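You operate a simulated robot arm through the tools that you are given. There is no shell and no other tool. Be economical: measure what you need, move in short steps, check, and stop when the job is done.

You run a simulated two-armed robot. Do the job below in one go: nothing can be reset, and whatever is moved stays where it is left.

JOB
Set the cold well to 4 C, then lift the peas in.
Fine: stand the WAIT card beside them in the well and close the lid. Set down upright: what you pick out.

It is judged by the outcome, as a careful person would: the job done as asked, and still so three seconds after it is handed in. It fails if anything else is knocked over, pushed out of place, dropped, spilled or broken. Lids that push on must go on centred and level and be pressed home; caps that screw on are set level and turned clockwise until they are tight.

ROBOT AND FRAMES
Two 7-joint arms with two-finger parallel grippers on one trunk, on a base that drives. Base frame: it is fixed to the floor where the robot stands at the start and does not move with it; the origin is under the middle of the robot, x ahead of it, y to its left, z up. Lengths are in m, angles in degrees, forces in N, time in s.
The left shoulder is at the start at [0.02, 0.17, 1.203], the right one opposite. With the tool pointing down near the work surface each hand reaches from about 0.1 to 0.64 m from the robot's upright axis, wherever it stands, measured 20 degrees to its own side. Places, roughly: cold well [0.8, -0.1, 0.8]; cold well dial [0.5, 0, 0.8]; cold well lid [0.8, -0.1, 0.9]; warm well dial [0.7, 0.6, 0.8]. Payload 3.8 kg a hand.
The TCP of each hand is the grasp point between the finger pads, 0.03 m short of the fingertips. In the tool frame z runs along the fingers and y along their closing line. Largest opening 0.11 m; finger width 0.02, thickness 0.01; the body of the gripper, 0.048 by 0.112 m, starts 0.055 m behind the TCP.
Orientation is that of the tool frame in the base frame, as [roll, pitch, yaw] about the fixed x, y, z axes, in that order (R = Rz(yaw) Ry(pitch) Rx(roll)). With the fingers straight down and closing along the base's y, the tool's x points along the base's -x, its y along +y and its z along -z.

CONTROLS
- The arms move only by the tool nudge_tool. It takes "left_plan", "right_plan" or both (then of equal length, played together; a hand with none holds still); each is a list of rows, each a list of 7 numbers: the closure, from 0 (fully open) to 1 (shut), then the shift along the base's x, y, z in units of 250 mm (1.0 is 250 mm), then the turn, a rotation vector about the base's x, y, z in units of 45 degrees (1.0 is 45 degrees). In form: [[gripper, x, y, z, ax, ay, az], ...]. A call has 1 to 12 rows; each row is the pose to reach, as a shift and turn from the pose commanded when the call began. A call with a number of a shift or a turn outside -1 to 1 is refused whole. Rows are played at 5 a second. More than 0.05 m and 8.6 degrees between two rows, or a gripper value outside its range, and nothing of the call is played. A pose out of reach is approached as far as the arm can. The call stops where the force on the tool passes 60 N (or 10 N more than at its start, if that is more) or the arm is blocked; 0.2 s more then pass. Each finger travels about 0.072 m/s and halts on what it meets, pressing with about 40 N; the grip force reading is that of the motor and also rises with nothing between the fingers. The clock runs only during rows and for 0.2 s after the last one: add rows that repeat a pose to give the fingers time. It gives the time, the measured TCP pose, the force on the tool (base axes), the opening and the grip force at its end, in the units of the frame above (readings bear some noise), with the torque about the TCP (base axes, N m) and any sound that the robot's microphone picked up.
- Cameras (640 x 400 px; columns grow to the right, rows downward): "scene" is now at [0.1084, -0.0124, 1.3589]; the picture's right is [-0.13, -0.99, 0.00], its down [-0.53, 0.07, -0.85] and it looks along [0.84, -0.11, -0.53] (base axes); focal length 214 px, centre (320, 200). "left" rides on the left gripper at [0.072, -0.017, -0.103] in its tool frame; the picture's right is [0.23, 0.97, 0.00], its down [-0.76, 0.18, -0.62] and it looks along [-0.61, 0.14, 0.78] (tool axes); focal length 222 px, centre (320, 200). "right" rides on the right gripper at [0.072, 0.017, -0.103] in its tool frame; the picture's right is [-0.23, 0.97, 0.00], its down [-0.76, -0.18, -0.62] and it looks along [-0.61, -0.14, 0.78] (tool axes); focal length 222 px, centre (320, 200).
- capture(camera): a new picture of that camera. It takes no simulated time.
- raise_lower(by): slides the trunk up (or, below 0, down) by that many m; the arms and the scene camera ride with it, the base frame stays. It gives what a move gives, with no picture.
- steer(legs): drives the robot by 1 to 6 legs, each [ahead, turn to the left] in m and degrees, along the robot's own axes; the way and the turn of a leg run together, so that a leg with both is an arc; at most 1.5 m and 180 degrees a leg. The arms and the cameras ride along, it lands a little off, and it stops where it bumps. It gives what a move gives.
- head_to(pan, tilt): turns the head with the scene camera to pan (to the left, within 80 degrees either way) and tilt (down, from -29 to 69), counted from straight ahead of the robot. It gives what a move gives.
- pixel_to_xyz(camera, pixels): for up to 12 pixels [column, row] of the newest picture of that camera ("zoom" is the newest enlarged one), the place [x, y, z] in the base frame of the surface seen there, good to about 0.002 m. It takes no simulated time.
- zoom(camera, box): a new picture of the part [left, top, right, bottom] of that camera's present view, enlarged. It takes no simulated time.
- finish_job(): hands the job in; it is judged then, once.

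Go step by step. Measure first, check grasps and placings, and put right what went wrong. The budget is 80 turns and 78 pictures, counting those below and the enlarged ones. Unless the task says otherwise, let go and move clear before handing in, and close with one line.

The tools are called after "Call:" by a JSON object that holds its "api" and its "payload". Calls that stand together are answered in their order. nudge_tool: Moves the arms, as the interface text tells. Its arguments: {"type":"object","properties":{"left_plan":{"type":"array","items":{"type":"array","items":{"type":"number"}}},"right_plan":{"type":"array","items":{"type":"array","items":{"type":"number"}}}},"required":[]} The other tools are called the same way: raise_lower (by) slides the trunk up or down; steer (legs) drives the base; head_to (pan, tilt) turns the head that bears the scene camera; capture (camera) takes a picture; pixel_to_xyz (camera, pixels) gives the place of the surface under pixels of a picture; zoom (camera, box) takes an enlarged picture of a part of a camera's view; finish_job () hands the job in.

At the start:

```text
time: 0.0
left_tcp_pos: [0.3968, 0.1412, 1.3359]
left_ee_rot: [-179.9, -0.1, -179.9]
left_wrist_force: [-0.3, -0.4, 0.1]
left_moment: [0.02, -0.04, 0.03]
left_opening: 0.11
left_gripper_force: 0.0
right_tcp_pos: [0.3529, -0.2301, 1.2748]
right_ee_rot: [-180.0, 0.0, 180.0]
right_wrist_force: [-0.2, 1.1, 0.6]
right_moment: [-0.03, -0.04, -0.01]
right_opening: 0.1099
right_gripper_force: 0.1
trunk travel left (down, up): [-0.3, 0.27]
robot x, y, heading: [0.0001, -0.0027, -0.3]
head pan, tilt: [-7.4, 32.2]
```

scene: 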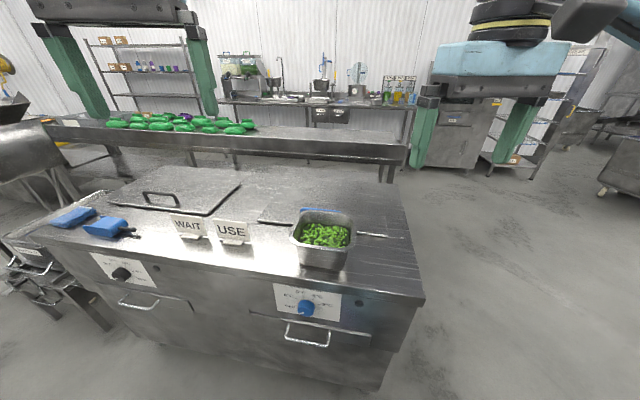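
right: 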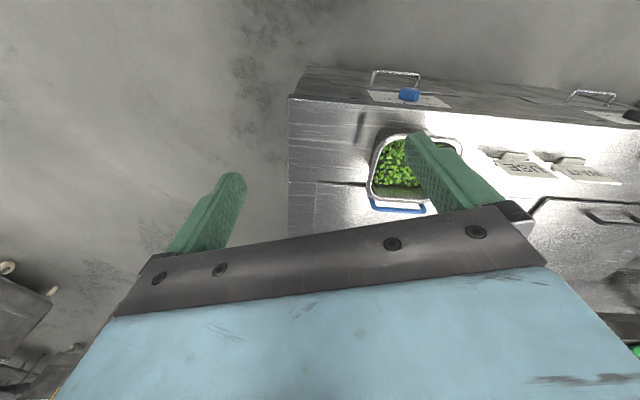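
left: 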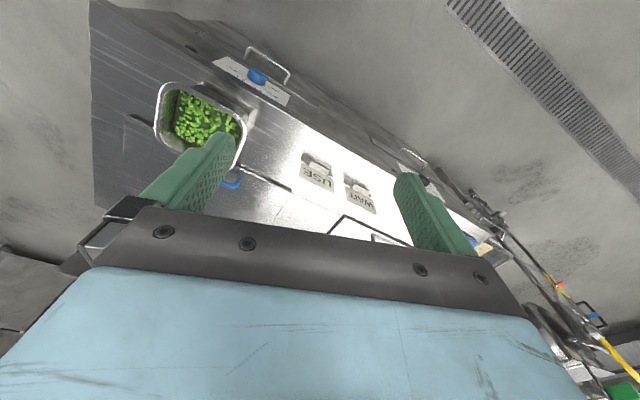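

The scene shows the counter with the pea pan near (322,237), the WAIT and USE cards at (187,227) and (232,231), and a blue dial at (306,307). I'll zoom in on the counter and the dial.

Call:
{"api": "zoom", "payload": {"camera": "scene", "box": [230, 260, 390, 360]}}

Call:
{"api": "zoom", "payload": {"camera": "scene", "box": [120, 150, 440, 350]}}

Call:
{"api": "pixel_to_xyz", "payload": {"camera": "scene", "pixels": [[306, 307], [320, 236], [232, 230], [187, 227], [300, 250], [340, 265], [250, 290], [160, 195], [385, 236], [265, 218], [425, 298], [330, 185]]}}

```text
4.00 times, centred on (310, 310) of scene
```

zoom: 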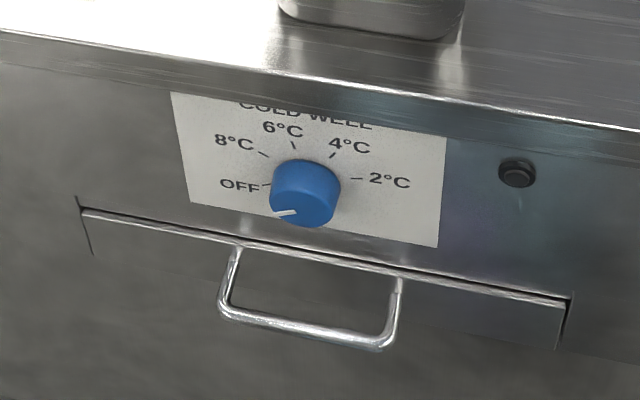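

```text
2.00 times, centred on (280, 250) of scene
```

zoom: 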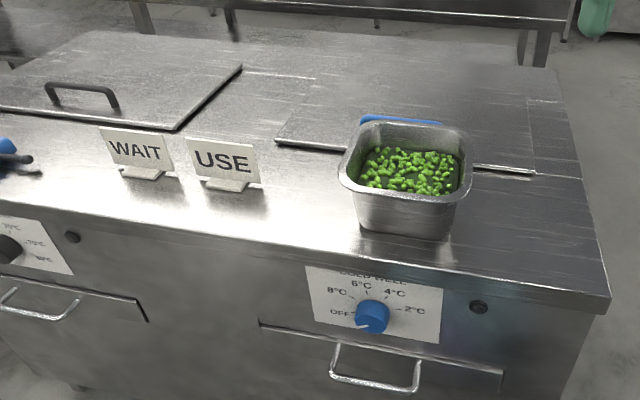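

```text
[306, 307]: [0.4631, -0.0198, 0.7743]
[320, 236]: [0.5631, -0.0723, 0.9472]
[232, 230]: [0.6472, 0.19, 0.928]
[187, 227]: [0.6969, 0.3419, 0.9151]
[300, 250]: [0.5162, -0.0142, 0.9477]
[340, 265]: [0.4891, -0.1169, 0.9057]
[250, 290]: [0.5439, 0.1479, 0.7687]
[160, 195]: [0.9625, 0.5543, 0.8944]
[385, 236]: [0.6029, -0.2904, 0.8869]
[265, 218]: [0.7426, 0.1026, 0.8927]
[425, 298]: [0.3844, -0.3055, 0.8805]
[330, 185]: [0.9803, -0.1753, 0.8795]
```

The dial pointer (a white mark at (285,212) in the zoom) seems to point towards or below OFF. I need closer views of the lid, the blue handle and the pan.

Call:
{"api": "zoom", "payload": {"camera": "left", "box": [90, 40, 410, 240]}}

Call:
{"api": "zoom", "payload": {"camera": "right", "box": [280, 60, 640, 285]}}

Call:
{"api": "zoom", "payload": {"camera": "scene", "box": [250, 160, 410, 260]}}

```text
2.00 times, centred on (250, 140) of left
```

zoom: 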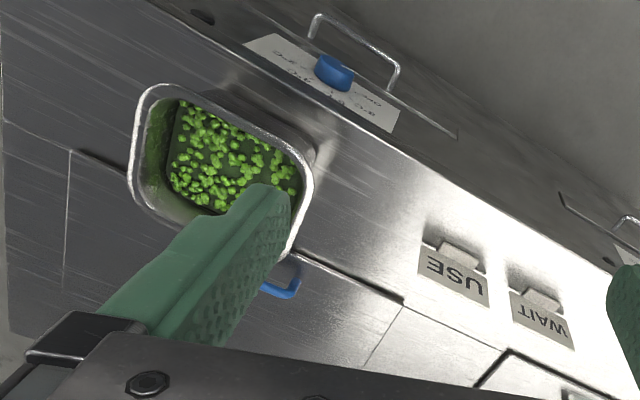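

```text
1.78 times, centred on (460, 172) of right
```

zoom: 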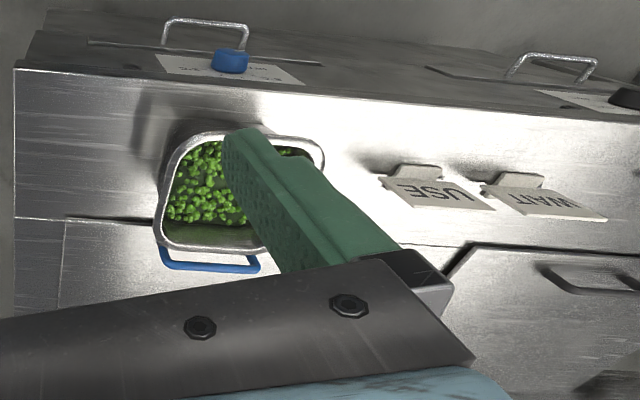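

```text
4.00 times, centred on (330, 210) of scene
```

zoom: 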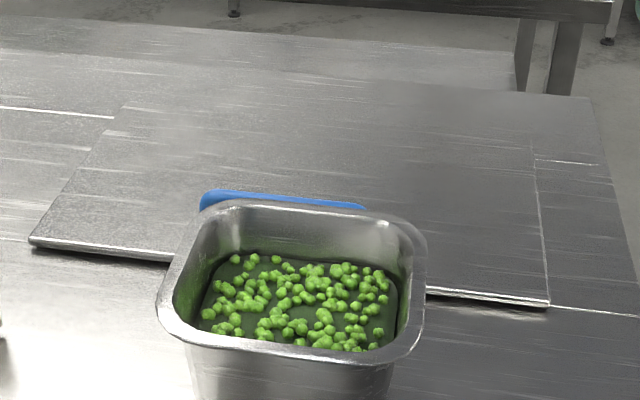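

The lid is a flat plate with a blue handle right behind the pan. I'll measure its corners, the pan rim and the handle.

Call:
{"api": "pixel_to_xyz", "payload": {"camera": "zoom", "pixels": [[34, 241], [546, 302], [127, 108], [533, 150], [205, 198], [360, 207], [170, 310], [215, 205], [410, 250], [380, 358], [300, 310], [190, 240]]}}

Call:
{"api": "head_to", "payload": {"pan": -15, "tilt": 50}}

Call:
{"api": "capture", "payload": {"camera": "scene"}}

```text
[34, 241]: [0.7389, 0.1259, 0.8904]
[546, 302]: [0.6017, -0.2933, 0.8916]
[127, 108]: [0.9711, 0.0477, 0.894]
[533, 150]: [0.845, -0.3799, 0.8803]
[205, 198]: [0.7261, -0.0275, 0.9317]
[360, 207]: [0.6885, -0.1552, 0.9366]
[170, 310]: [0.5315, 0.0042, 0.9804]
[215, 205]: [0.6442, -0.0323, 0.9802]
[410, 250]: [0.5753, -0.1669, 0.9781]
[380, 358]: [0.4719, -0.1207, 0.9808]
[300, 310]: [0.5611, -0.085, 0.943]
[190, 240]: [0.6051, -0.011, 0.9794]
```

```text
time: 0.8
left_tcp_pos: [0.3975, 0.1409, 1.3367]
left_ee_rot: [-179.9, 0.0, -179.9]
left_wrist_force: [-0.3, -0.1, 0.1]
left_moment: [-0.01, -0.02, 0.01]
left_opening: 0.1099
left_gripper_force: 0.1
right_tcp_pos: [0.3549, -0.2303, 1.274]
right_ee_rot: [-180.0, 0.0, -179.9]
right_wrist_force: [0.0, 0.0, -0.3]
right_moment: [0.0, 0.03, 0.02]
right_opening: 0.1102
right_gripper_force: 0.1
trunk travel left (down, up): [-0.3, 0.27]
robot x, y, heading: [-0.0034, 0.0002, -0.0]
head pan, tilt: [-15.0, 50.0]
```

```text
69 pictures are left
```

scene: 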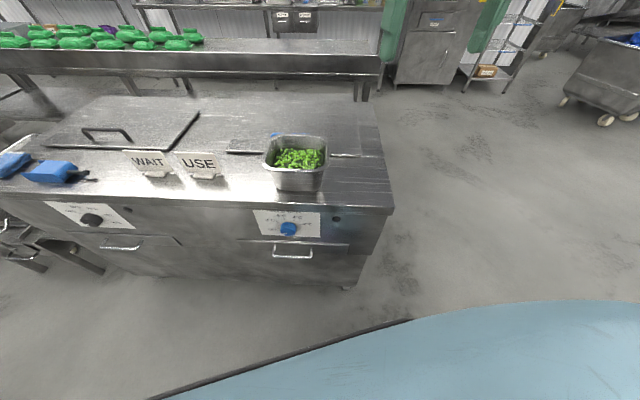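

The lid spans roughly (0.739,0.126) to (0.602,-0.293) at its front edge, about 18° off square to me. Next I'll zoom on the dial, read its tick positions, and measure the cards.

Call:
{"api": "zoom", "payload": {"camera": "scene", "box": [120, 130, 240, 205]}}

Call:
{"api": "pixel_to_xyz", "payload": {"camera": "zoom", "pixels": [[60, 115], [245, 150], [150, 200], [190, 240], [320, 130], [535, 170], [445, 220], [450, 255], [400, 260], [70, 215], [240, 235], [250, 115]]}}

Call:
{"api": "zoom", "payload": {"camera": "scene", "box": [240, 195, 340, 257]}}

```text
5.33 times, centred on (180, 168) of scene
```

zoom: 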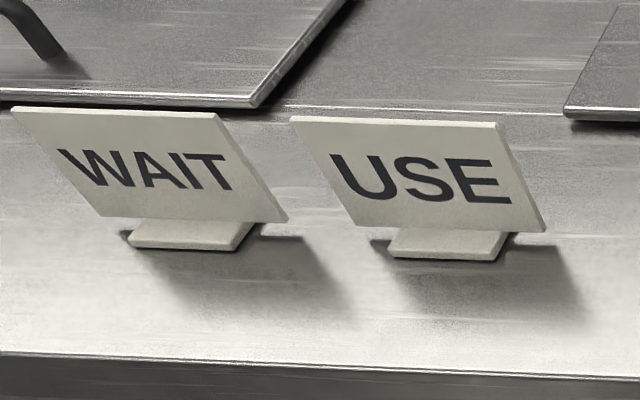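

```text
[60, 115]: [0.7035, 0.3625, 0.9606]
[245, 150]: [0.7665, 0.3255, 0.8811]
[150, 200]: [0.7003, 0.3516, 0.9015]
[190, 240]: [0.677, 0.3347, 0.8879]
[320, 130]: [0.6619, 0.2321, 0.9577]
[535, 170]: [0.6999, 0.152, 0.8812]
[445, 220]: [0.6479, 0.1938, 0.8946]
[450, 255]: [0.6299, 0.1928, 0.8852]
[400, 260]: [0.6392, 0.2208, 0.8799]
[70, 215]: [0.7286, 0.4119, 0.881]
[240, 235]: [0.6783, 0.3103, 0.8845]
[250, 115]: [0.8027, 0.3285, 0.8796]
```

```text
6.40 times, centred on (290, 226) of scene
```

zoom: 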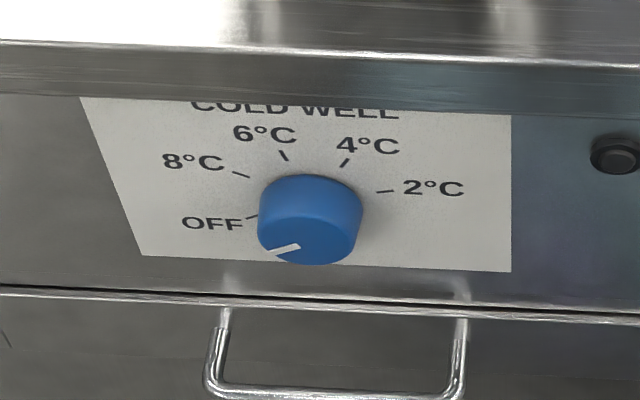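

The card tops are at about z 0.963, with plate and stand visible. Next I'll measure the tick marks and the knob face.

Call:
{"api": "pixel_to_xyz", "payload": {"camera": "zoom", "pixels": [[247, 218], [241, 174], [284, 156], [345, 162], [388, 191], [278, 252], [298, 246], [310, 235], [330, 250], [310, 258], [265, 228], [355, 225]]}}

```text
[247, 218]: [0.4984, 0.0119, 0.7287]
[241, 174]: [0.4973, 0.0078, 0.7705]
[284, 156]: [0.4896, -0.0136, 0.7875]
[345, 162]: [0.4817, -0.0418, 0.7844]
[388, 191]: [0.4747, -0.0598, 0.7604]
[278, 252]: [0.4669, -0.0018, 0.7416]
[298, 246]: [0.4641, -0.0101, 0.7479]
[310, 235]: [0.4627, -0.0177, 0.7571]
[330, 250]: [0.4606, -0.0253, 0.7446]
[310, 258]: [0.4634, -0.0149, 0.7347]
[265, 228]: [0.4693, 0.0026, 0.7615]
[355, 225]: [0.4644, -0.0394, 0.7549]
```

The ticks fit a circle centred about (0.474,-0.020,0.750), with the pointer at OFF (-120°) and 4 °C at about +29°. That means a turn of about 150° clockwise, so I'll bring the left hand down in front of the panel, tilting it to horizontal on the way.

Call:
{"api": "nudge_tool", "payload": {"left_plan": [[0, 0, 0, -0.167, -0.052, -0.158, 0], [0, 0, 0, -0.333, -0.104, -0.317, 0], [0, 0, 0, -0.5, -0.156, -0.475, 0], [0, 0, 0, -0.667, -0.207, -0.633, 0], [0, 0, 0, -0.833, -0.259, -0.792, 0], [0, 0, 0, -1, -0.311, -0.95, 0]]}}

Call:
{"api": "nudge_tool", "payload": {"left_plan": [[0.2, -0.02, -0.05, -0.16, -0.052, -0.158, 0], [0.4, -0.05, -0.1, -0.32, -0.104, -0.317, 0], [0.5, -0.08, -0.18, -0.48, -0.156, -0.475, 0], [0.5, -0.1, -0.26, -0.65, -0.207, -0.633, 0], [0.5, -0.13, -0.34, -0.82, -0.259, -0.792, 0], [0.5, -0.17, -0.42, -1, -0.311, -0.95, 0]]}}

```text
time: 2.2
left_tcp_pos: [0.3967, 0.1417, 1.0846]
left_ee_rot: [-162.4, 42.2, -173.1]
left_wrist_force: [0.1, 0.6, 0.4]
left_moment: [0.0, -0.02, 0.02]
left_opening: 0.1101
left_gripper_force: 0.1
right_tcp_pos: [0.3521, -0.2284, 1.2735]
right_ee_rot: [180.0, 0.0, -179.9]
right_wrist_force: [0.0, 0.0, 0.4]
right_moment: [-0.02, -0.02, -0.03]
right_opening: 0.1102
right_gripper_force: 0.1
trunk travel left (down, up): [-0.3, 0.27]
robot x, y, heading: [0.0014, 0.0009, 0.1]
head pan, tilt: [-15.0, 50.0]
```

```text
refused: row 6 steps farther than a row can; nothing moved
```

The first half went cleanly. The second call was refused because its last step was slightly too long, so I'll use 7 rows.

Call:
{"api": "nudge_tool", "payload": {"left_plan": [[0.2, -0.024, -0.06, -0.143, -0.044, -0.136, 0], [0.4, -0.049, -0.12, -0.286, -0.089, -0.271, 0], [0.5, -0.073, -0.18, -0.429, -0.133, -0.407, 0], [0.5, -0.097, -0.24, -0.571, -0.178, -0.543, 0], [0.5, -0.121, -0.3, -0.714, -0.222, -0.679, 0], [0.5, -0.146, -0.36, -0.857, -0.267, -0.814, 0], [0.5, -0.17, -0.42, -1, -0.311, -0.95, 0]]}}

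Call:
{"api": "capture", "payload": {"camera": "left"}}

Call:
{"api": "capture", "payload": {"camera": "scene"}}

```text
time: 3.8
left_tcp_pos: [0.3558, 0.0363, 0.8339]
left_ee_rot: [-90.6, 71.7, -108.6]
left_wrist_force: [0.3, -0.1, 0.2]
left_moment: [-0.02, -0.01, 0.03]
left_opening: 0.0548
left_gripper_force: 0.0
left hand out of reach, approached as far as the arm can: row 1, 2
right_tcp_pos: [0.3529, -0.2302, 1.2736]
right_ee_rot: [-180.0, 0.0, -180.0]
right_wrist_force: [0.2, 0.0, 1.1]
right_moment: [-0.01, 0.02, -0.01]
right_opening: 0.11
right_gripper_force: 0.0
trunk travel left (down, up): [-0.3, 0.27]
robot x, y, heading: [-0.0024, 0.0025, 0.1]
head pan, tilt: [-15.0, 50.0]
```

```text
66 pictures are left
```

left: 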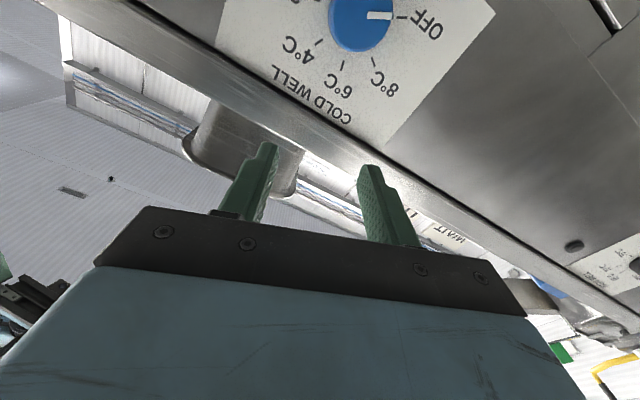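

```text
65 pictures are left
```

scene: 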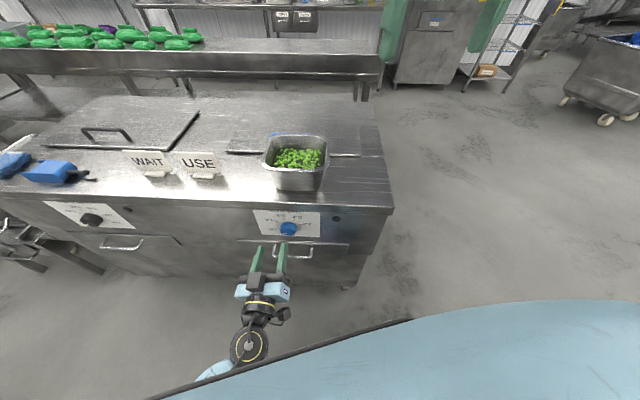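

The left hand is level and facing the dial, which is at (362,18) in its picture. I'll lower to dial height and roll the hand anticlockwise so there's room for the long clockwise turn.

Call:
{"api": "nudge_tool", "payload": {"left_plan": [[0.5, 0, -0.011, -0.056, -0.158, 0.052, 0], [0.5, -0.002, -0.022, -0.112, -0.317, 0.104, 0], [0.5, -0.004, -0.034, -0.168, -0.475, 0.156, 0], [0.5, -0.006, -0.045, -0.224, -0.633, 0.207, 0], [0.5, -0.008, -0.056, -0.28, -0.792, 0.259, 0], [0.5, -0.009, -0.067, -0.337, -0.95, 0.311, 0]]}}

Call:
{"api": "capture", "payload": {"camera": "left"}}

```text
time: 5.2
left_tcp_pos: [0.3522, 0.022, 0.7657]
left_ee_rot: [-89.9, 34.2, -108.2]
left_wrist_force: [-0.1, 0.0, 0.3]
left_moment: [0.02, 0.0, 0.02]
left_opening: 0.055
left_gripper_force: 0.1
left hand out of reach, approached as far as the arm can: row 6
right_tcp_pos: [0.3535, -0.2307, 1.2745]
right_ee_rot: [180.0, 0.0, 179.9]
right_wrist_force: [0.0, -0.1, 1.1]
right_moment: [0.02, -0.02, 0.0]
right_opening: 0.1101
right_gripper_force: 0.0
trunk travel left (down, up): [-0.3, 0.27]
robot x, y, heading: [-0.0, 0.0021, 0.1]
head pan, tilt: [-15.0, 50.0]
```

```text
64 pictures are left
```

left: 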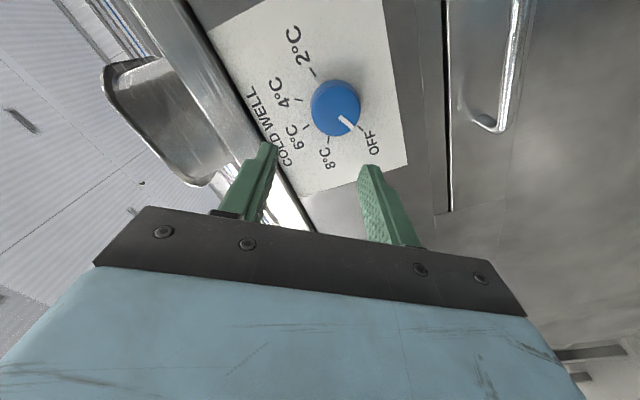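

The arm reached its limit at a roll of about -56°, so two grasps will do. I'll refine the dial geometry from this clear view.

Call:
{"api": "zoom", "payload": {"camera": "left", "box": [240, 0, 440, 125]}}

Call:
{"api": "zoom", "payload": {"camera": "left", "box": [280, 50, 400, 125]}}

```text
3.20 times, centred on (340, 62) of left
```

zoom: 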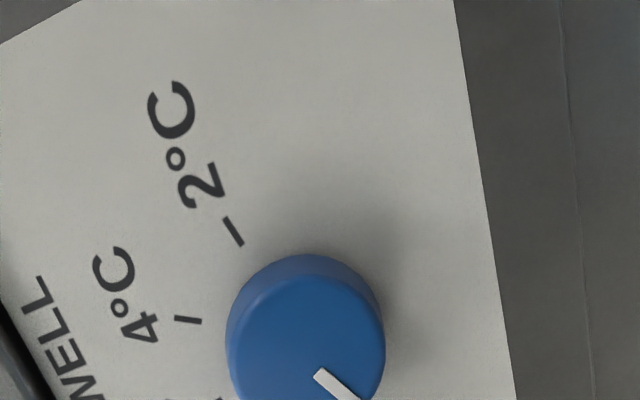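

```text
5.33 times, centred on (340, 88) of left
```

zoom: 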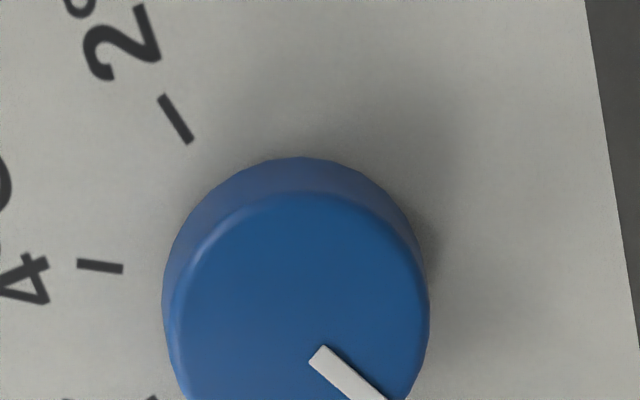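

Call:
{"api": "pixel_to_xyz", "payload": {"camera": "left", "pixels": [[313, 72], [299, 100], [305, 128], [329, 140], [363, 130], [341, 119], [356, 130], [334, 88], [334, 105], [316, 112], [357, 105], [334, 130]]}}

```text
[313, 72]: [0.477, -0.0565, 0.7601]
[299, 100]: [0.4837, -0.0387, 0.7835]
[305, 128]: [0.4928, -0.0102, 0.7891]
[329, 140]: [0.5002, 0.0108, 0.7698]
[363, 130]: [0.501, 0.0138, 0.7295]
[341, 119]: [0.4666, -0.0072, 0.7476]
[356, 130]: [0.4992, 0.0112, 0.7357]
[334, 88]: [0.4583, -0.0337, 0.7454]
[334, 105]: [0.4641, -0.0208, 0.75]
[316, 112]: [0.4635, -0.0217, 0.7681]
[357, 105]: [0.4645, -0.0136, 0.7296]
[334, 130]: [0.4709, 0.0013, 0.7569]
```

The dial centre is confirmed at s≈0.1286, z≈0.749, with the plate at v≈0.4715. The fingertips lead the TCP by 30 mm, so I'll stop at v≈0.437. First I'll roll back to about -45° and align.

Call:
{"api": "nudge_tool", "payload": {"left_plan": [[0.5, -0.001, -0.003, -0.03, 0.116, -0.038, 0], [0.5, -0.002, -0.007, -0.064, 0.232, -0.076, 0], [0.5, -0.002, -0.007, -0.064, 0.232, -0.076, 0]]}}

```text
time: 6.0
left_tcp_pos: [0.3514, 0.0212, 0.7502]
left_ee_rot: [-90.0, 45.4, -108.2]
left_wrist_force: [0.6, -0.1, 1.0]
left_moment: [0.02, -0.02, 0.05]
left_opening: 0.0553
left_gripper_force: 0.1
right_tcp_pos: [0.3533, -0.2308, 1.2747]
right_ee_rot: [-179.9, 0.0, 179.9]
right_wrist_force: [-0.6, 0.2, 0.2]
right_moment: [0.0, 0.0, -0.01]
right_opening: 0.11
right_gripper_force: 0.0
trunk travel left (down, up): [-0.3, 0.27]
robot x, y, heading: [0.0004, -0.0012, 0.0]
head pan, tilt: [-15.0, 50.0]
```

The hand is aligned at z=0.750. Now I'll advance 0.11 m along the panel normal to straddle the knob.

Call:
{"api": "nudge_tool", "payload": {"left_plan": [[0.5, 0.1, -0.034, -0.003, 0, 0, 0], [0.5, 0.2, -0.068, -0.003, 0, 0, 0], [0.5, 0.3, -0.102, -0.003, 0, 0, 0], [0.5, 0.36, -0.122, -0.003, 0, 0, 0], [0.5, 0.417, -0.141, -0.003, 0, 0, 0]]}}

Call:
{"api": "capture", "payload": {"camera": "left"}}

```text
time: 7.2
left_tcp_pos: [0.456, -0.0147, 0.7494]
left_ee_rot: [-90.1, 45.3, -108.1]
left_wrist_force: [0.8, -0.6, 0.6]
left_moment: [0.02, -0.04, -0.03]
left_opening: 0.0556
left_gripper_force: 0.7
right_tcp_pos: [0.3523, -0.2302, 1.2732]
right_ee_rot: [180.0, 0.0, 179.9]
right_wrist_force: [0.2, -0.7, -0.3]
right_moment: [-0.03, -0.01, -0.01]
right_opening: 0.1101
right_gripper_force: 0.0
trunk travel left (down, up): [-0.3, 0.27]
robot x, y, heading: [0.0027, 0.0013, 0.2]
head pan, tilt: [-15.0, 50.0]
```

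```text
61 pictures are left
```

left: 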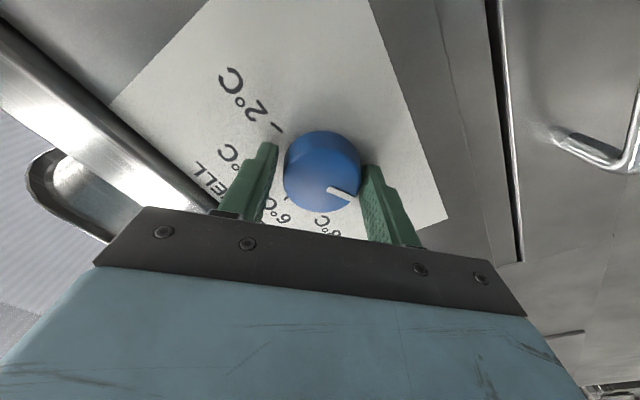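

The fingers straddle the knob. I'll close and turn 45° clockwise.

Call:
{"api": "nudge_tool", "payload": {"left_plan": [[1, 0, 0, 0, 0, 0, 0], [1, 0, 0, 0, 0, 0, 0], [1, 0, 0, 0, 0.158, -0.052, 0], [1, 0, 0, 0, 0.317, -0.104, 0], [1, 0, 0, 0, 0.475, -0.156, 0], [1, 0, 0, 0, 0.633, -0.207, 0], [1, 0, 0, 0, 0.792, -0.259, 0], [1, 0, 0, 0, 0.95, -0.311, 0]]}}

Call:
{"api": "capture", "payload": {"camera": "left"}}

```text
time: 9.0
left_tcp_pos: [0.4573, -0.0109, 0.7481]
left_ee_rot: [122.2, 89.5, 104.1]
left_wrist_force: [4.7, 15.6, -12.7]
left_moment: [0.18, 0.65, 0.67]
left_opening: 0.0513
left_gripper_force: 45.0
right_tcp_pos: [0.3558, -0.2279, 1.2737]
right_ee_rot: [-180.0, -0.1, 179.9]
right_wrist_force: [-0.1, -0.4, 0.1]
right_moment: [-0.02, 0.01, 0.01]
right_opening: 0.11
right_gripper_force: 0.1
trunk travel left (down, up): [-0.3, 0.27]
robot x, y, heading: [-0.0001, 0.0027, -0.2]
head pan, tilt: [-15.0, 50.0]
```

```text
60 pictures are left
```

left: 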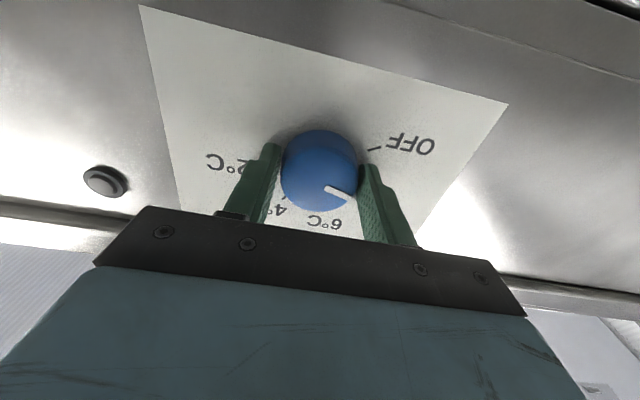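

The knob is turning with the hand, its pointer now near 8 °C, and a lateral force suggests I'm about 4 mm off its axis. I'll shift slightly and turn another 45°.

Call:
{"api": "nudge_tool", "payload": {"left_plan": [[1, 0.006, 0.014, -0.005, 0.158, -0.052, 0], [1, 0.006, 0.014, -0.005, 0.317, -0.104, 0], [1, 0.006, 0.014, -0.005, 0.475, -0.156, 0], [1, 0.006, 0.014, -0.005, 0.633, -0.207, 0], [1, 0.006, 0.014, -0.005, 0.792, -0.259, 0], [1, 0.006, 0.014, -0.005, 0.95, -0.311, 0]]}}

Call:
{"api": "capture", "payload": {"camera": "left"}}

```text
time: 10.4
left_tcp_pos: [0.4578, -0.01, 0.748]
left_ee_rot: [90.2, 44.7, 71.9]
left_wrist_force: [-5.7, 14.0, -6.2]
left_moment: [0.11, 0.4, 0.08]
left_opening: 0.0511
left_gripper_force: 44.7
right_tcp_pos: [0.353, -0.2294, 1.2739]
right_ee_rot: [-180.0, 0.1, 180.0]
right_wrist_force: [0.2, 0.3, -0.4]
right_moment: [-0.02, 0.01, -0.04]
right_opening: 0.1099
right_gripper_force: 0.0
trunk travel left (down, up): [-0.3, 0.27]
robot x, y, heading: [0.0006, 0.0006, 0.1]
head pan, tilt: [-15.0, 50.0]
```

```text
59 pictures are left
```

left: 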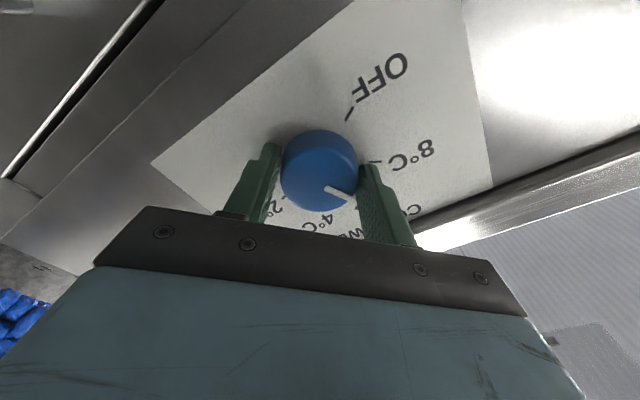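

We've turned 90° so far without slip. I'll continue another 45°, and the arm will say if it hits its limit.

Call:
{"api": "nudge_tool", "payload": {"left_plan": [[1, 0, 0.008, -0.003, 0.158, -0.052, 0], [1, 0, 0.008, -0.003, 0.317, -0.104, 0], [1, 0, 0.008, -0.003, 0.475, -0.156, 0], [1, 0, 0.008, -0.003, 0.633, -0.207, 0], [1, 0, 0.008, -0.003, 0.792, -0.259, 0], [1, 0, 0.008, -0.003, 0.95, -0.311, 0]]}}

Call:
{"api": "capture", "payload": {"camera": "left"}}

```text
time: 11.8
left_tcp_pos: [0.4583, -0.0082, 0.7496]
left_ee_rot: [89.8, -0.3, 71.9]
left_wrist_force: [-2.5, 4.4, 8.7]
left_moment: [-0.05, 0.02, -0.75]
left_opening: 0.0515
left_gripper_force: 45.0
right_tcp_pos: [0.352, -0.2292, 1.2738]
right_ee_rot: [180.0, 0.1, 179.9]
right_wrist_force: [-0.8, 0.1, 0.0]
right_moment: [-0.06, 0.0, 0.02]
right_opening: 0.1101
right_gripper_force: 0.0
trunk travel left (down, up): [-0.3, 0.27]
robot x, y, heading: [-0.0036, -0.0004, 0.0]
head pan, tilt: [-15.0, 50.0]
```

```text
58 pictures are left
```

left: 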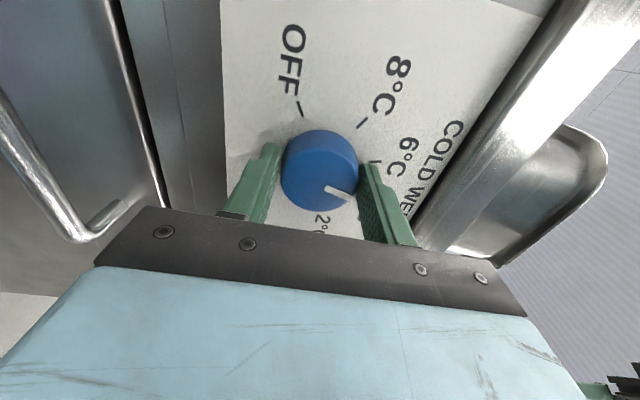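

The knob has turned 135°, and 4 °C needs about 13-14° more.

Call:
{"api": "nudge_tool", "payload": {"left_plan": [[1, 0, 0, 0, 0.145, -0.048, 0], [1, 0, 0, 0, 0.29, -0.095, 0], [1, 0, 0, 0, 0.29, -0.095, 0]]}}

Call:
{"api": "zoom", "payload": {"camera": "left", "box": [200, 80, 440, 230]}}

Call:
{"api": "zoom", "payload": {"camera": "scene", "box": [240, 195, 340, 257]}}

```text
time: 12.6
left_tcp_pos: [0.4592, -0.0086, 0.7505]
left_ee_rot: [89.7, -14.0, 72.0]
left_wrist_force: [1.1, 0.6, 18.1]
left_moment: [-0.18, -0.5, -0.64]
left_opening: 0.0513
left_gripper_force: 44.9
right_tcp_pos: [0.3524, -0.2291, 1.274]
right_ee_rot: [180.0, 0.1, 179.9]
right_wrist_force: [-0.6, 0.1, 0.4]
right_moment: [-0.02, 0.01, -0.05]
right_opening: 0.1101
right_gripper_force: 0.0
trunk travel left (down, up): [-0.3, 0.27]
robot x, y, heading: [0.0009, -0.003, -0.0]
head pan, tilt: [-15.0, 50.0]
```

```text
2.67 times, centred on (320, 155) of left
```

zoom: 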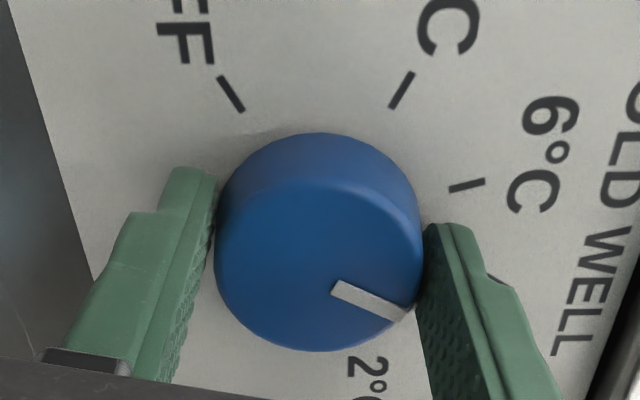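

```text
6.40 times, centred on (290, 226) of scene
```

zoom: 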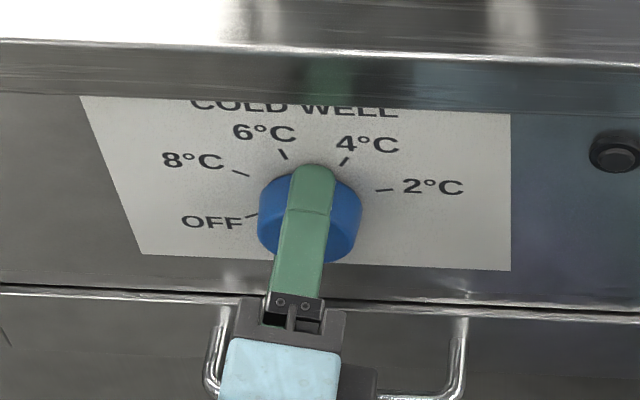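

The hand has turned 149° in total. I'll open, back straight off, and check the pointer.

Call:
{"api": "nudge_tool", "payload": {"left_plan": [[0.4, 0, 0, 0, 0, 0, 0], [0.4, 0, 0, 0, 0, 0, 0], [0.4, -0.1, 0.033, 0, 0, 0, 0], [0.4, -0.25, 0.082, 0, 0, 0, 0], [0.4, -0.4, 0.131, 0, 0, 0, 0], [0.4, -0.5, 0.164, 0, 0, 0, 0]]}}

Call:
{"api": "zoom", "payload": {"camera": "scene", "box": [240, 195, 340, 257]}}

Call:
{"api": "zoom", "payload": {"camera": "left", "box": [200, 0, 440, 150]}}

```text
time: 14.0
left_tcp_pos: [0.3325, 0.0331, 0.7486]
left_ee_rot: [89.9, -13.9, 71.9]
left_wrist_force: [-0.3, 0.9, 0.5]
left_moment: [0.0, -0.01, 0.0]
left_opening: 0.0658
left_gripper_force: 0.0
right_tcp_pos: [0.353, -0.2298, 1.2733]
right_ee_rot: [180.0, 0.0, -180.0]
right_wrist_force: [0.8, 0.0, -0.8]
right_moment: [0.02, 0.0, -0.01]
right_opening: 0.11
right_gripper_force: 0.2
trunk travel left (down, up): [-0.3, 0.27]
robot x, y, heading: [-0.0012, 0.0018, 0.0]
head pan, tilt: [-15.0, 50.0]
```

```text
6.40 times, centred on (290, 226) of scene
```

zoom: 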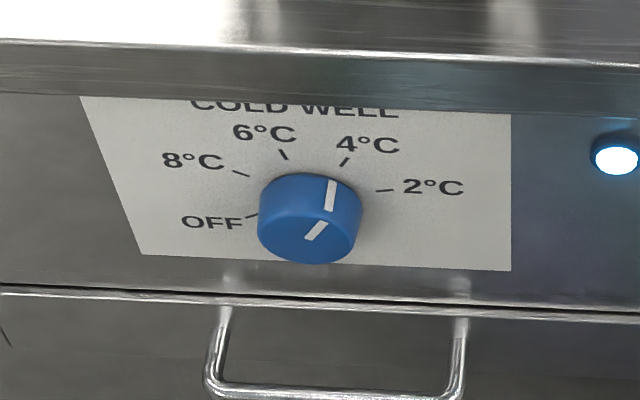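

```text
2.67 times, centred on (320, 75) of left
```

zoom: 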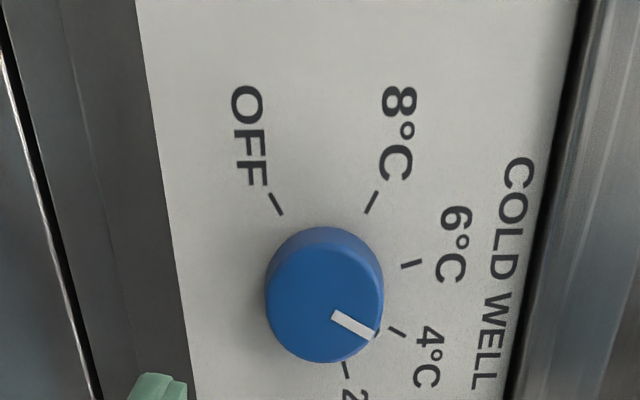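

The pointer lines up with 4 °C and the indicator lamp is lit, so the dial is done. Now I'll raise the left hand clear and tilt it fingers-down with the closing line along the counter's depth, ready for the lid handle.

Call:
{"api": "nudge_tool", "payload": {"left_plan": [[0.4, -0.02, 0.007, 0.15, -0.15, 0.05, 0], [0.4, -0.04, 0.013, 0.3, -0.296, 0.097, 0]]}}

Call:
{"api": "nudge_tool", "payload": {"left_plan": [[0.4, 0, 0, 0.167, 0.052, 0.158, 0], [0.4, 0, 0, 0.333, 0.104, 0.317, 0], [0.4, 0, 0, 0.5, 0.156, 0.475, 0], [0.4, 0, 0, 0.667, 0.207, 0.633, 0], [0.4, 0, 0, 0.833, 0.259, 0.792, 0], [0.4, 0, 0, 1, 0.311, 0.95, 0]]}}

Call:
{"api": "nudge_tool", "payload": {"left_plan": [[0.4, 0, 0.02, 0.1, 0.052, 0.158, 0], [0.4, 0, 0.04, 0.2, 0.104, 0.317, 0], [0.4, 0, 0.06, 0.3, 0.156, 0.475, 0], [0.4, 0, 0.08, 0.4, 0.207, 0.633, 0], [0.4, 0, 0.1, 0.5, 0.259, 0.792, 0], [0.4, 0, 0.12, 0.5, 0.311, 0.95, 0]]}}

Call:
{"api": "head_to", "payload": {"pan": 0, "tilt": 69}}

Call:
{"api": "capture", "payload": {"camera": "scene"}}

```text
time: 14.6
left_tcp_pos: [0.3229, 0.036, 0.8243]
left_ee_rot: [90.1, 0.2, 71.9]
left_wrist_force: [-0.5, 0.2, 0.5]
left_moment: [0.03, 0.01, -0.01]
left_opening: 0.0661
left_gripper_force: 0.1
right_tcp_pos: [0.3524, -0.23, 1.2747]
right_ee_rot: [180.0, 0.1, -179.9]
right_wrist_force: [0.7, -0.6, -0.2]
right_moment: [0.02, 0.0, -0.01]
right_opening: 0.1101
right_gripper_force: 0.1
trunk travel left (down, up): [-0.3, 0.27]
robot x, y, heading: [0.0016, 0.0005, -0.1]
head pan, tilt: [-15.0, 50.0]
```

```text
time: 16.0
left_tcp_pos: [0.335, 0.037, 1.0495]
left_ee_rot: [135.7, -2.9, 72.5]
left_wrist_force: [-0.3, -0.1, -0.4]
left_moment: [0.0, -0.02, -0.03]
left_opening: 0.0659
left_gripper_force: 0.0
left hand out of reach, approached as far as the arm can: row 4, 5, 6
right_tcp_pos: [0.3522, -0.2318, 1.2736]
right_ee_rot: [179.8, 0.1, 179.9]
right_wrist_force: [-0.3, 0.4, 1.2]
right_moment: [0.01, 0.01, 0.02]
right_opening: 0.11
right_gripper_force: 0.2
trunk travel left (down, up): [-0.3, 0.27]
robot x, y, heading: [-0.0023, 0.0035, -0.1]
head pan, tilt: [-15.0, 50.0]
```

```text
time: 17.4
left_tcp_pos: [0.4082, 0.0577, 0.8412]
left_ee_rot: [179.5, -2.0, 72.7]
left_wrist_force: [-1.5, -0.4, -0.2]
left_moment: [-0.02, 0.0, -0.01]
left_opening: 0.066
left_gripper_force: 0.0
left hand out of reach, approached as far as the arm can: row 1, 2, 3, 4, 5, 6
right_tcp_pos: [0.3517, -0.2297, 1.2733]
right_ee_rot: [179.9, 0.2, 180.0]
right_wrist_force: [-0.3, 0.7, 0.1]
right_moment: [0.0, 0.0, 0.01]
right_opening: 0.11
right_gripper_force: 0.0
trunk travel left (down, up): [-0.3, 0.27]
robot x, y, heading: [-0.0002, -0.0, -0.0]
head pan, tilt: [-15.0, 50.0]
```

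```text
time: 18.2
left_tcp_pos: [0.409, 0.0576, 0.8428]
left_ee_rot: [179.3, -2.1, 72.6]
left_wrist_force: [0.5, 0.1, -0.1]
left_moment: [0.0, 0.01, 0.01]
left_opening: 0.0661
left_gripper_force: 0.1
right_tcp_pos: [0.353, -0.2295, 1.2747]
right_ee_rot: [180.0, -0.1, -180.0]
right_wrist_force: [-0.2, 0.0, -0.1]
right_moment: [0.0, 0.02, 0.02]
right_opening: 0.11
right_gripper_force: 0.1
trunk travel left (down, up): [-0.3, 0.27]
robot x, y, heading: [0.0009, -0.0035, -0.0]
head pan, tilt: [0.0, 68.8]
```

```text
53 pictures are left
```

scene: 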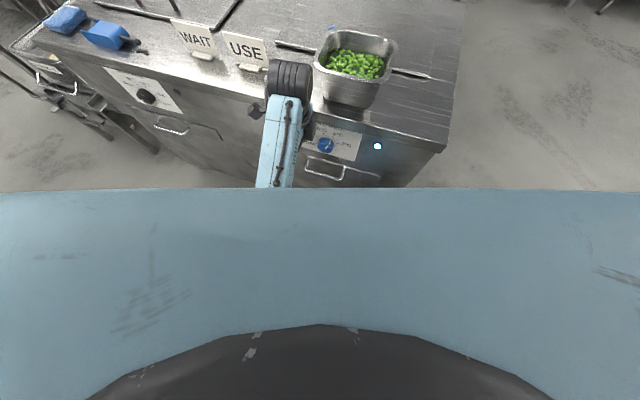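

The left hand couldn't hold its height in that wrist attitude and ended pointing down in front of the panel at z=0.84, clear of everything. I'll raise it while unwinding the yaw towards its easy attitude.

Call:
{"api": "nudge_tool", "payload": {"left_plan": [[0.4, -0.05, 0.02, 0.08, 0, 0, 0.167], [0.4, -0.1, 0.04, 0.2, 0, 0, 0.333], [0.4, -0.15, 0.06, 0.35, 0, 0, 0.5], [0.4, -0.15, 0.1, 0.52, 0, 0, 0.667], [0.4, -0.15, 0.14, 0.69, 0, 0, 0.833], [0.4, -0.15, 0.18, 0.85, 0, 0, 1]]}}

Call:
{"api": "nudge_tool", "payload": {"left_plan": [[0.4, 0.02, 0.05, 0.16, 0, 0, 0.167], [0.4, 0.04, 0.1, 0.32, 0, 0, 0.333], [0.4, 0.06, 0.15, 0.48, 0, 0, 0.5], [0.4, 0.08, 0.2, 0.64, 0, 0, 0.667], [0.4, 0.1, 0.25, 0.8, 0, 0, 0.833], [0.4, 0.1, 0.3, 0.9, 0, 0, 1]]}}

Call:
{"api": "capture", "payload": {"camera": "scene"}}

```text
time: 19.6
left_tcp_pos: [0.4354, 0.095, 0.8463]
left_ee_rot: [179.0, -2.1, 118.1]
left_wrist_force: [-0.3, 0.0, 0.8]
left_moment: [-0.01, 0.02, -0.04]
left_opening: 0.0661
left_gripper_force: 0.1
left hand out of reach, approached as far as the arm can: row 1, 2, 3, 4, 5, 6
right_tcp_pos: [0.3524, -0.2296, 1.2743]
right_ee_rot: [179.9, 0.1, -179.9]
right_wrist_force: [0.0, 0.1, -0.3]
right_moment: [0.01, -0.01, -0.01]
right_opening: 0.1098
right_gripper_force: 0.1
trunk travel left (down, up): [-0.3, 0.27]
robot x, y, heading: [0.0013, 0.0046, 0.2]
head pan, tilt: [0.0, 68.8]
```

```text
time: 21.0
left_tcp_pos: [0.5936, 0.1665, 1.0634]
left_ee_rot: [-179.9, -0.2, 162.0]
left_wrist_force: [-0.2, 0.1, -1.6]
left_moment: [0.0, -0.02, 0.0]
left_opening: 0.066
left_gripper_force: 0.0
left hand out of reach, approached as far as the arm can: row 1, 2, 3, 4, 5, 6
right_tcp_pos: [0.3537, -0.2297, 1.2743]
right_ee_rot: [180.0, 0.2, -180.0]
right_wrist_force: [-0.5, 0.0, -0.2]
right_moment: [-0.01, 0.0, -0.02]
right_opening: 0.1099
right_gripper_force: 0.0
trunk travel left (down, up): [-0.3, 0.27]
robot x, y, heading: [-0.0018, -0.0004, 0.0]
head pan, tilt: [0.0, 68.8]
```

```text
52 pictures are left
```

scene: 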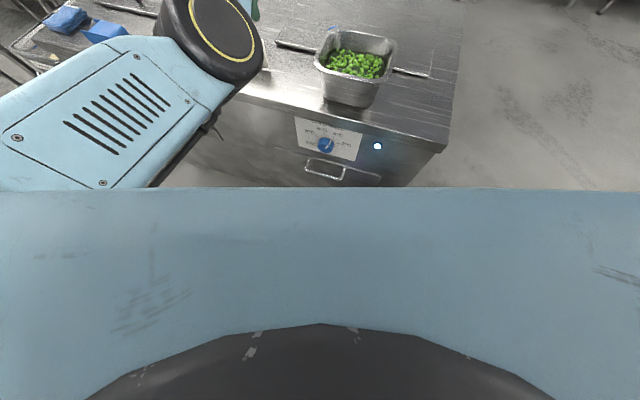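

The hand drifted over the counter to z=1.06, still clear of the cards whose tops are at 0.963. I'll lift it straight up and check the wandering stops.

Call:
{"api": "nudge_tool", "payload": {"left_plan": [[0.2, 0, 0, 0.15, 0, 0, 0], [0.1, 0, 0, 0.3, 0, 0, 0], [0, 0, 0, 0.45, 0, 0, 0], [0, -0.1, 0.05, 0.55, 0, 0, 0], [0, -0.25, 0.1, 0.6, 0, 0, 0], [0, -0.4, 0.15, 0.65, 0, 0, 0]]}}

Call:
{"api": "head_to", "payload": {"pan": -10, "tilt": 45}}

Call:
{"api": "capture", "payload": {"camera": "scene"}}

```text
time: 22.4
left_tcp_pos: [0.5817, 0.197, 1.2186]
left_ee_rot: [-179.8, -0.2, 162.0]
left_wrist_force: [0.6, 0.1, -0.8]
left_moment: [-0.01, 0.01, 0.01]
left_opening: 0.1101
left_gripper_force: 0.0
left hand out of reach, approached as far as the arm can: row 1, 2, 4, 5, 6
right_tcp_pos: [0.3529, -0.2296, 1.2731]
right_ee_rot: [180.0, 0.0, 180.0]
right_wrist_force: [0.1, 0.2, 0.0]
right_moment: [-0.02, 0.01, 0.0]
right_opening: 0.11
right_gripper_force: 0.2
trunk travel left (down, up): [-0.3, 0.27]
robot x, y, heading: [-0.0024, 0.0001, 0.0]
head pan, tilt: [0.0, 68.8]
```

```text
time: 23.3
left_tcp_pos: [0.5809, 0.1972, 1.2181]
left_ee_rot: [-179.9, -0.2, 162.0]
left_wrist_force: [0.2, 0.7, -0.3]
left_moment: [0.03, 0.02, -0.01]
left_opening: 0.1097
left_gripper_force: 0.1
right_tcp_pos: [0.3528, -0.229, 1.2748]
right_ee_rot: [180.0, 0.0, -180.0]
right_wrist_force: [0.2, -0.2, -0.2]
right_moment: [0.0, -0.01, -0.03]
right_opening: 0.11
right_gripper_force: 0.0
trunk travel left (down, up): [-0.3, 0.27]
robot x, y, heading: [0.0003, -0.0004, 0.3]
head pan, tilt: [-10.0, 45.0]
```

```text
51 pictures are left
```

scene: 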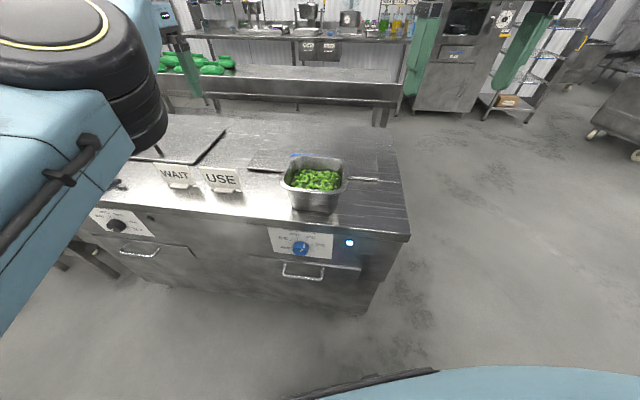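

The left arm seems stuck in a folded configuration. I'll try swinging it outward and up to unwind the elbow.

Call:
{"api": "nudge_tool", "payload": {"left_plan": [[0, 0, 0.15, 0.05, 0, 0, 0.06], [0, 0, 0.3, 0.1, 0, 0, 0.12], [0, 0, 0.45, 0.15, 0, 0, 0.18], [0, 0, 0.6, 0.2, 0, 0, 0.24], [0, 0, 0.75, 0.25, 0, 0, 0.3], [0, 0, 0.9, 0.3, 0, 0, 0.36], [0, -0.15, 0.95, 0.3, 0, 0, 0.4], [0, -0.3, 0.95, 0.3, 0, 0, 0.4], [0, -0.45, 0.95, 0.3, 0, 0, 0.4], [0, -0.6, 0.9, 0.3, 0, 0, 0.4]]}}

Call:
{"api": "capture", "payload": {"camera": "scene"}}

```text
time: 25.7
left_tcp_pos: [0.4709, 0.4022, 1.3106]
left_ee_rot: [174.3, -3.5, 168.7]
left_wrist_force: [-0.5, 1.2, 0.5]
left_moment: [-0.1, -0.01, -0.02]
left_opening: 0.1099
left_gripper_force: 0.1
left hand out of reach, approached as far as the arm can: row 5, 6, 8, 9
right_tcp_pos: [0.3523, -0.2235, 1.2759]
right_ee_rot: [-179.7, 0.1, 179.9]
right_wrist_force: [0.0, 1.0, 0.7]
right_moment: [-0.13, 0.01, 0.0]
right_opening: 0.11
right_gripper_force: 0.1
trunk travel left (down, up): [-0.3, 0.27]
robot x, y, heading: [-0.0003, -0.0024, -0.1]
head pan, tilt: [-10.0, 45.0]
stopped in row 10 (left hand): the arm was blocked; the commanded pose is now the measured one
```

```text
50 pictures are left
```

scene: 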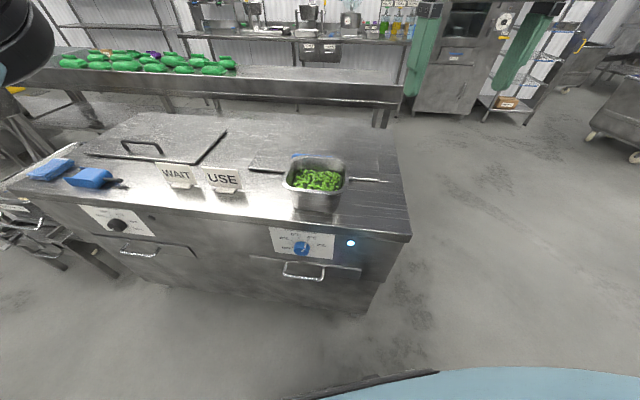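

The arm moved outward, with a self-block on the pull-back. I'll now bring it gently back towards its start pose to see whether it's freed up.

Call:
{"api": "nudge_tool", "payload": {"left_plan": [[0, 0.1, 0, -0.02, 0.1, 0.05, 0.03], [0, 0.1, 0, -0.1, 0.1, 0.05, 0.1], [0, 0.1, -0.1, -0.15, 0.1, 0.05, 0.2], [0, 0.05, -0.2, -0.15, 0.1, 0.05, 0.25], [0, 0, -0.3, -0.15, 0.1, 0.05, 0.25], [0, 0, -0.4, -0.15, 0.1, 0.05, 0.25]]}}

Call:
{"api": "capture", "payload": {"camera": "scene"}}

```text
time: 27.1
left_tcp_pos: [0.4813, 0.3401, 1.2755]
left_ee_rot: [169.3, -6.3, -179.5]
left_wrist_force: [0.4, -0.6, 0.4]
left_moment: [-0.02, 0.05, -0.01]
left_opening: 0.1101
left_gripper_force: 0.0
left hand out of reach, approached as far as the arm can: row 5, 6
right_tcp_pos: [0.3538, -0.2323, 1.274]
right_ee_rot: [179.9, 0.0, 179.8]
right_wrist_force: [-0.1, -0.4, 0.1]
right_moment: [-0.01, -0.01, -0.02]
right_opening: 0.11
right_gripper_force: 0.0
trunk travel left (down, up): [-0.3, 0.27]
robot x, y, heading: [0.0, 0.0008, 0.1]
head pan, tilt: [-10.0, 45.0]
```

```text
49 pictures are left
```

scene: 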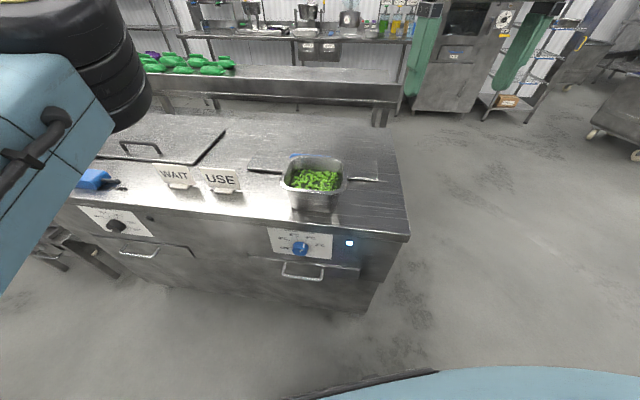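

The left arm is in an elbow-up configuration, usable at counter height but awkward close in, so I'll leave it and use the right arm for the lid. I'll check where my own base front is before driving closer.

Call:
{"api": "head_to", "payload": {"pan": 0, "tilt": 69}}

Call:
{"api": "capture", "payload": {"camera": "scene"}}

Call:
{"api": "pixel_to_xyz", "payload": {"camera": "scene", "pixels": [[320, 188], [320, 200], [320, 260], [320, 320], [320, 340], [150, 195], [500, 195], [320, 395], [400, 180], [320, 175]]}}

```text
time: 28.0
left_tcp_pos: [0.481, 0.3408, 1.2766]
left_ee_rot: [169.3, -6.2, -179.6]
left_wrist_force: [0.2, 0.1, -0.5]
left_moment: [-0.02, 0.01, -0.03]
left_opening: 0.1098
left_gripper_force: 0.0
right_tcp_pos: [0.3541, -0.2324, 1.2732]
right_ee_rot: [179.8, 0.0, 179.9]
right_wrist_force: [-0.3, 0.5, -0.4]
right_moment: [-0.02, 0.01, 0.0]
right_opening: 0.1099
right_gripper_force: 0.0
trunk travel left (down, up): [-0.3, 0.27]
robot x, y, heading: [0.0006, -0.001, -0.1]
head pan, tilt: [0.0, 68.8]
```

```text
48 pictures are left
```

scene: 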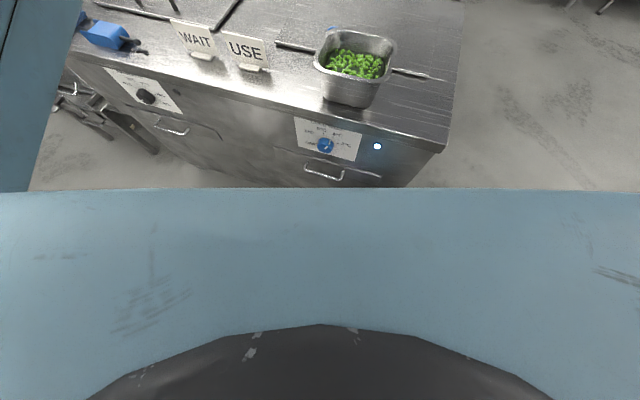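

```text
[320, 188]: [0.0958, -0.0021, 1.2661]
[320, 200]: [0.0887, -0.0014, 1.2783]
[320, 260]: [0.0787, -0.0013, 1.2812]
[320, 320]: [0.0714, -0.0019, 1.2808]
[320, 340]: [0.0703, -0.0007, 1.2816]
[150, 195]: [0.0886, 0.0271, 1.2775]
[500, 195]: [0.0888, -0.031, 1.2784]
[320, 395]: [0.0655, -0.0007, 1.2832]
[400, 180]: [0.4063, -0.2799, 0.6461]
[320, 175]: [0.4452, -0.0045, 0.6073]
```

Only the chest is visible, at x≈0.1. I'll approach in small legs: turn left 13°, go 0.17 m, turn right 31° to face the counter squarely, then 0.04 m more.

Call:
{"api": "steer", "payload": {"legs": [[0, 13], [0.17, 0], [0, -31], [0.04, 0]]}}

Call:
{"api": "head_to", "payload": {"pan": 0, "tilt": 50}}

Call:
{"api": "capture", "payload": {"camera": "scene"}}

```text
time: 32.3
left_tcp_pos: [0.7698, 0.1969, 1.2754]
left_ee_rot: [169.3, -6.3, 162.1]
left_wrist_force: [0.2, 0.3, -0.2]
left_moment: [0.04, 0.04, 0.04]
left_opening: 0.1101
left_gripper_force: 0.0
right_tcp_pos: [0.4685, -0.3059, 1.274]
right_ee_rot: [179.9, -0.2, 161.5]
right_wrist_force: [-0.5, 0.1, -1.1]
right_moment: [-0.02, 0.01, -0.01]
right_opening: 0.1099
right_gripper_force: 0.0
trunk travel left (down, up): [-0.3, 0.27]
robot x, y, heading: [0.2034, 0.0226, -18.1]
head pan, tilt: [0.0, 68.8]
```

```text
time: 33.1
left_tcp_pos: [0.7681, 0.1984, 1.2753]
left_ee_rot: [169.3, -6.1, 162.1]
left_wrist_force: [-0.1, 0.3, 0.2]
left_moment: [0.02, -0.04, 0.02]
left_opening: 0.1101
left_gripper_force: 0.1
right_tcp_pos: [0.4677, -0.3062, 1.2746]
right_ee_rot: [179.9, 0.0, 161.5]
right_wrist_force: [0.1, -0.7, 0.4]
right_moment: [0.0, -0.01, 0.0]
right_opening: 0.1103
right_gripper_force: 0.0
trunk travel left (down, up): [-0.3, 0.27]
robot x, y, heading: [0.2057, 0.0239, -18.3]
head pan, tilt: [0.0, 50.0]
```

```text
47 pictures are left
```

scene: 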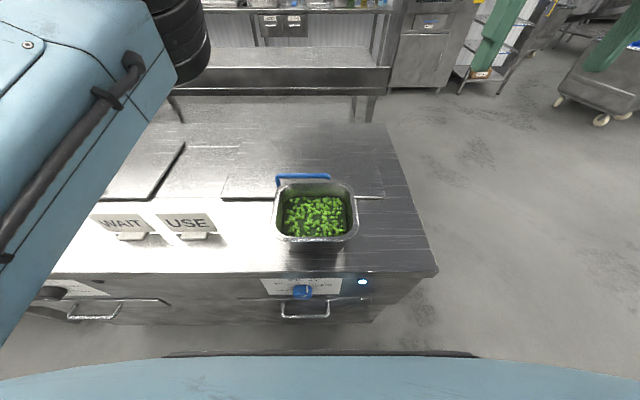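

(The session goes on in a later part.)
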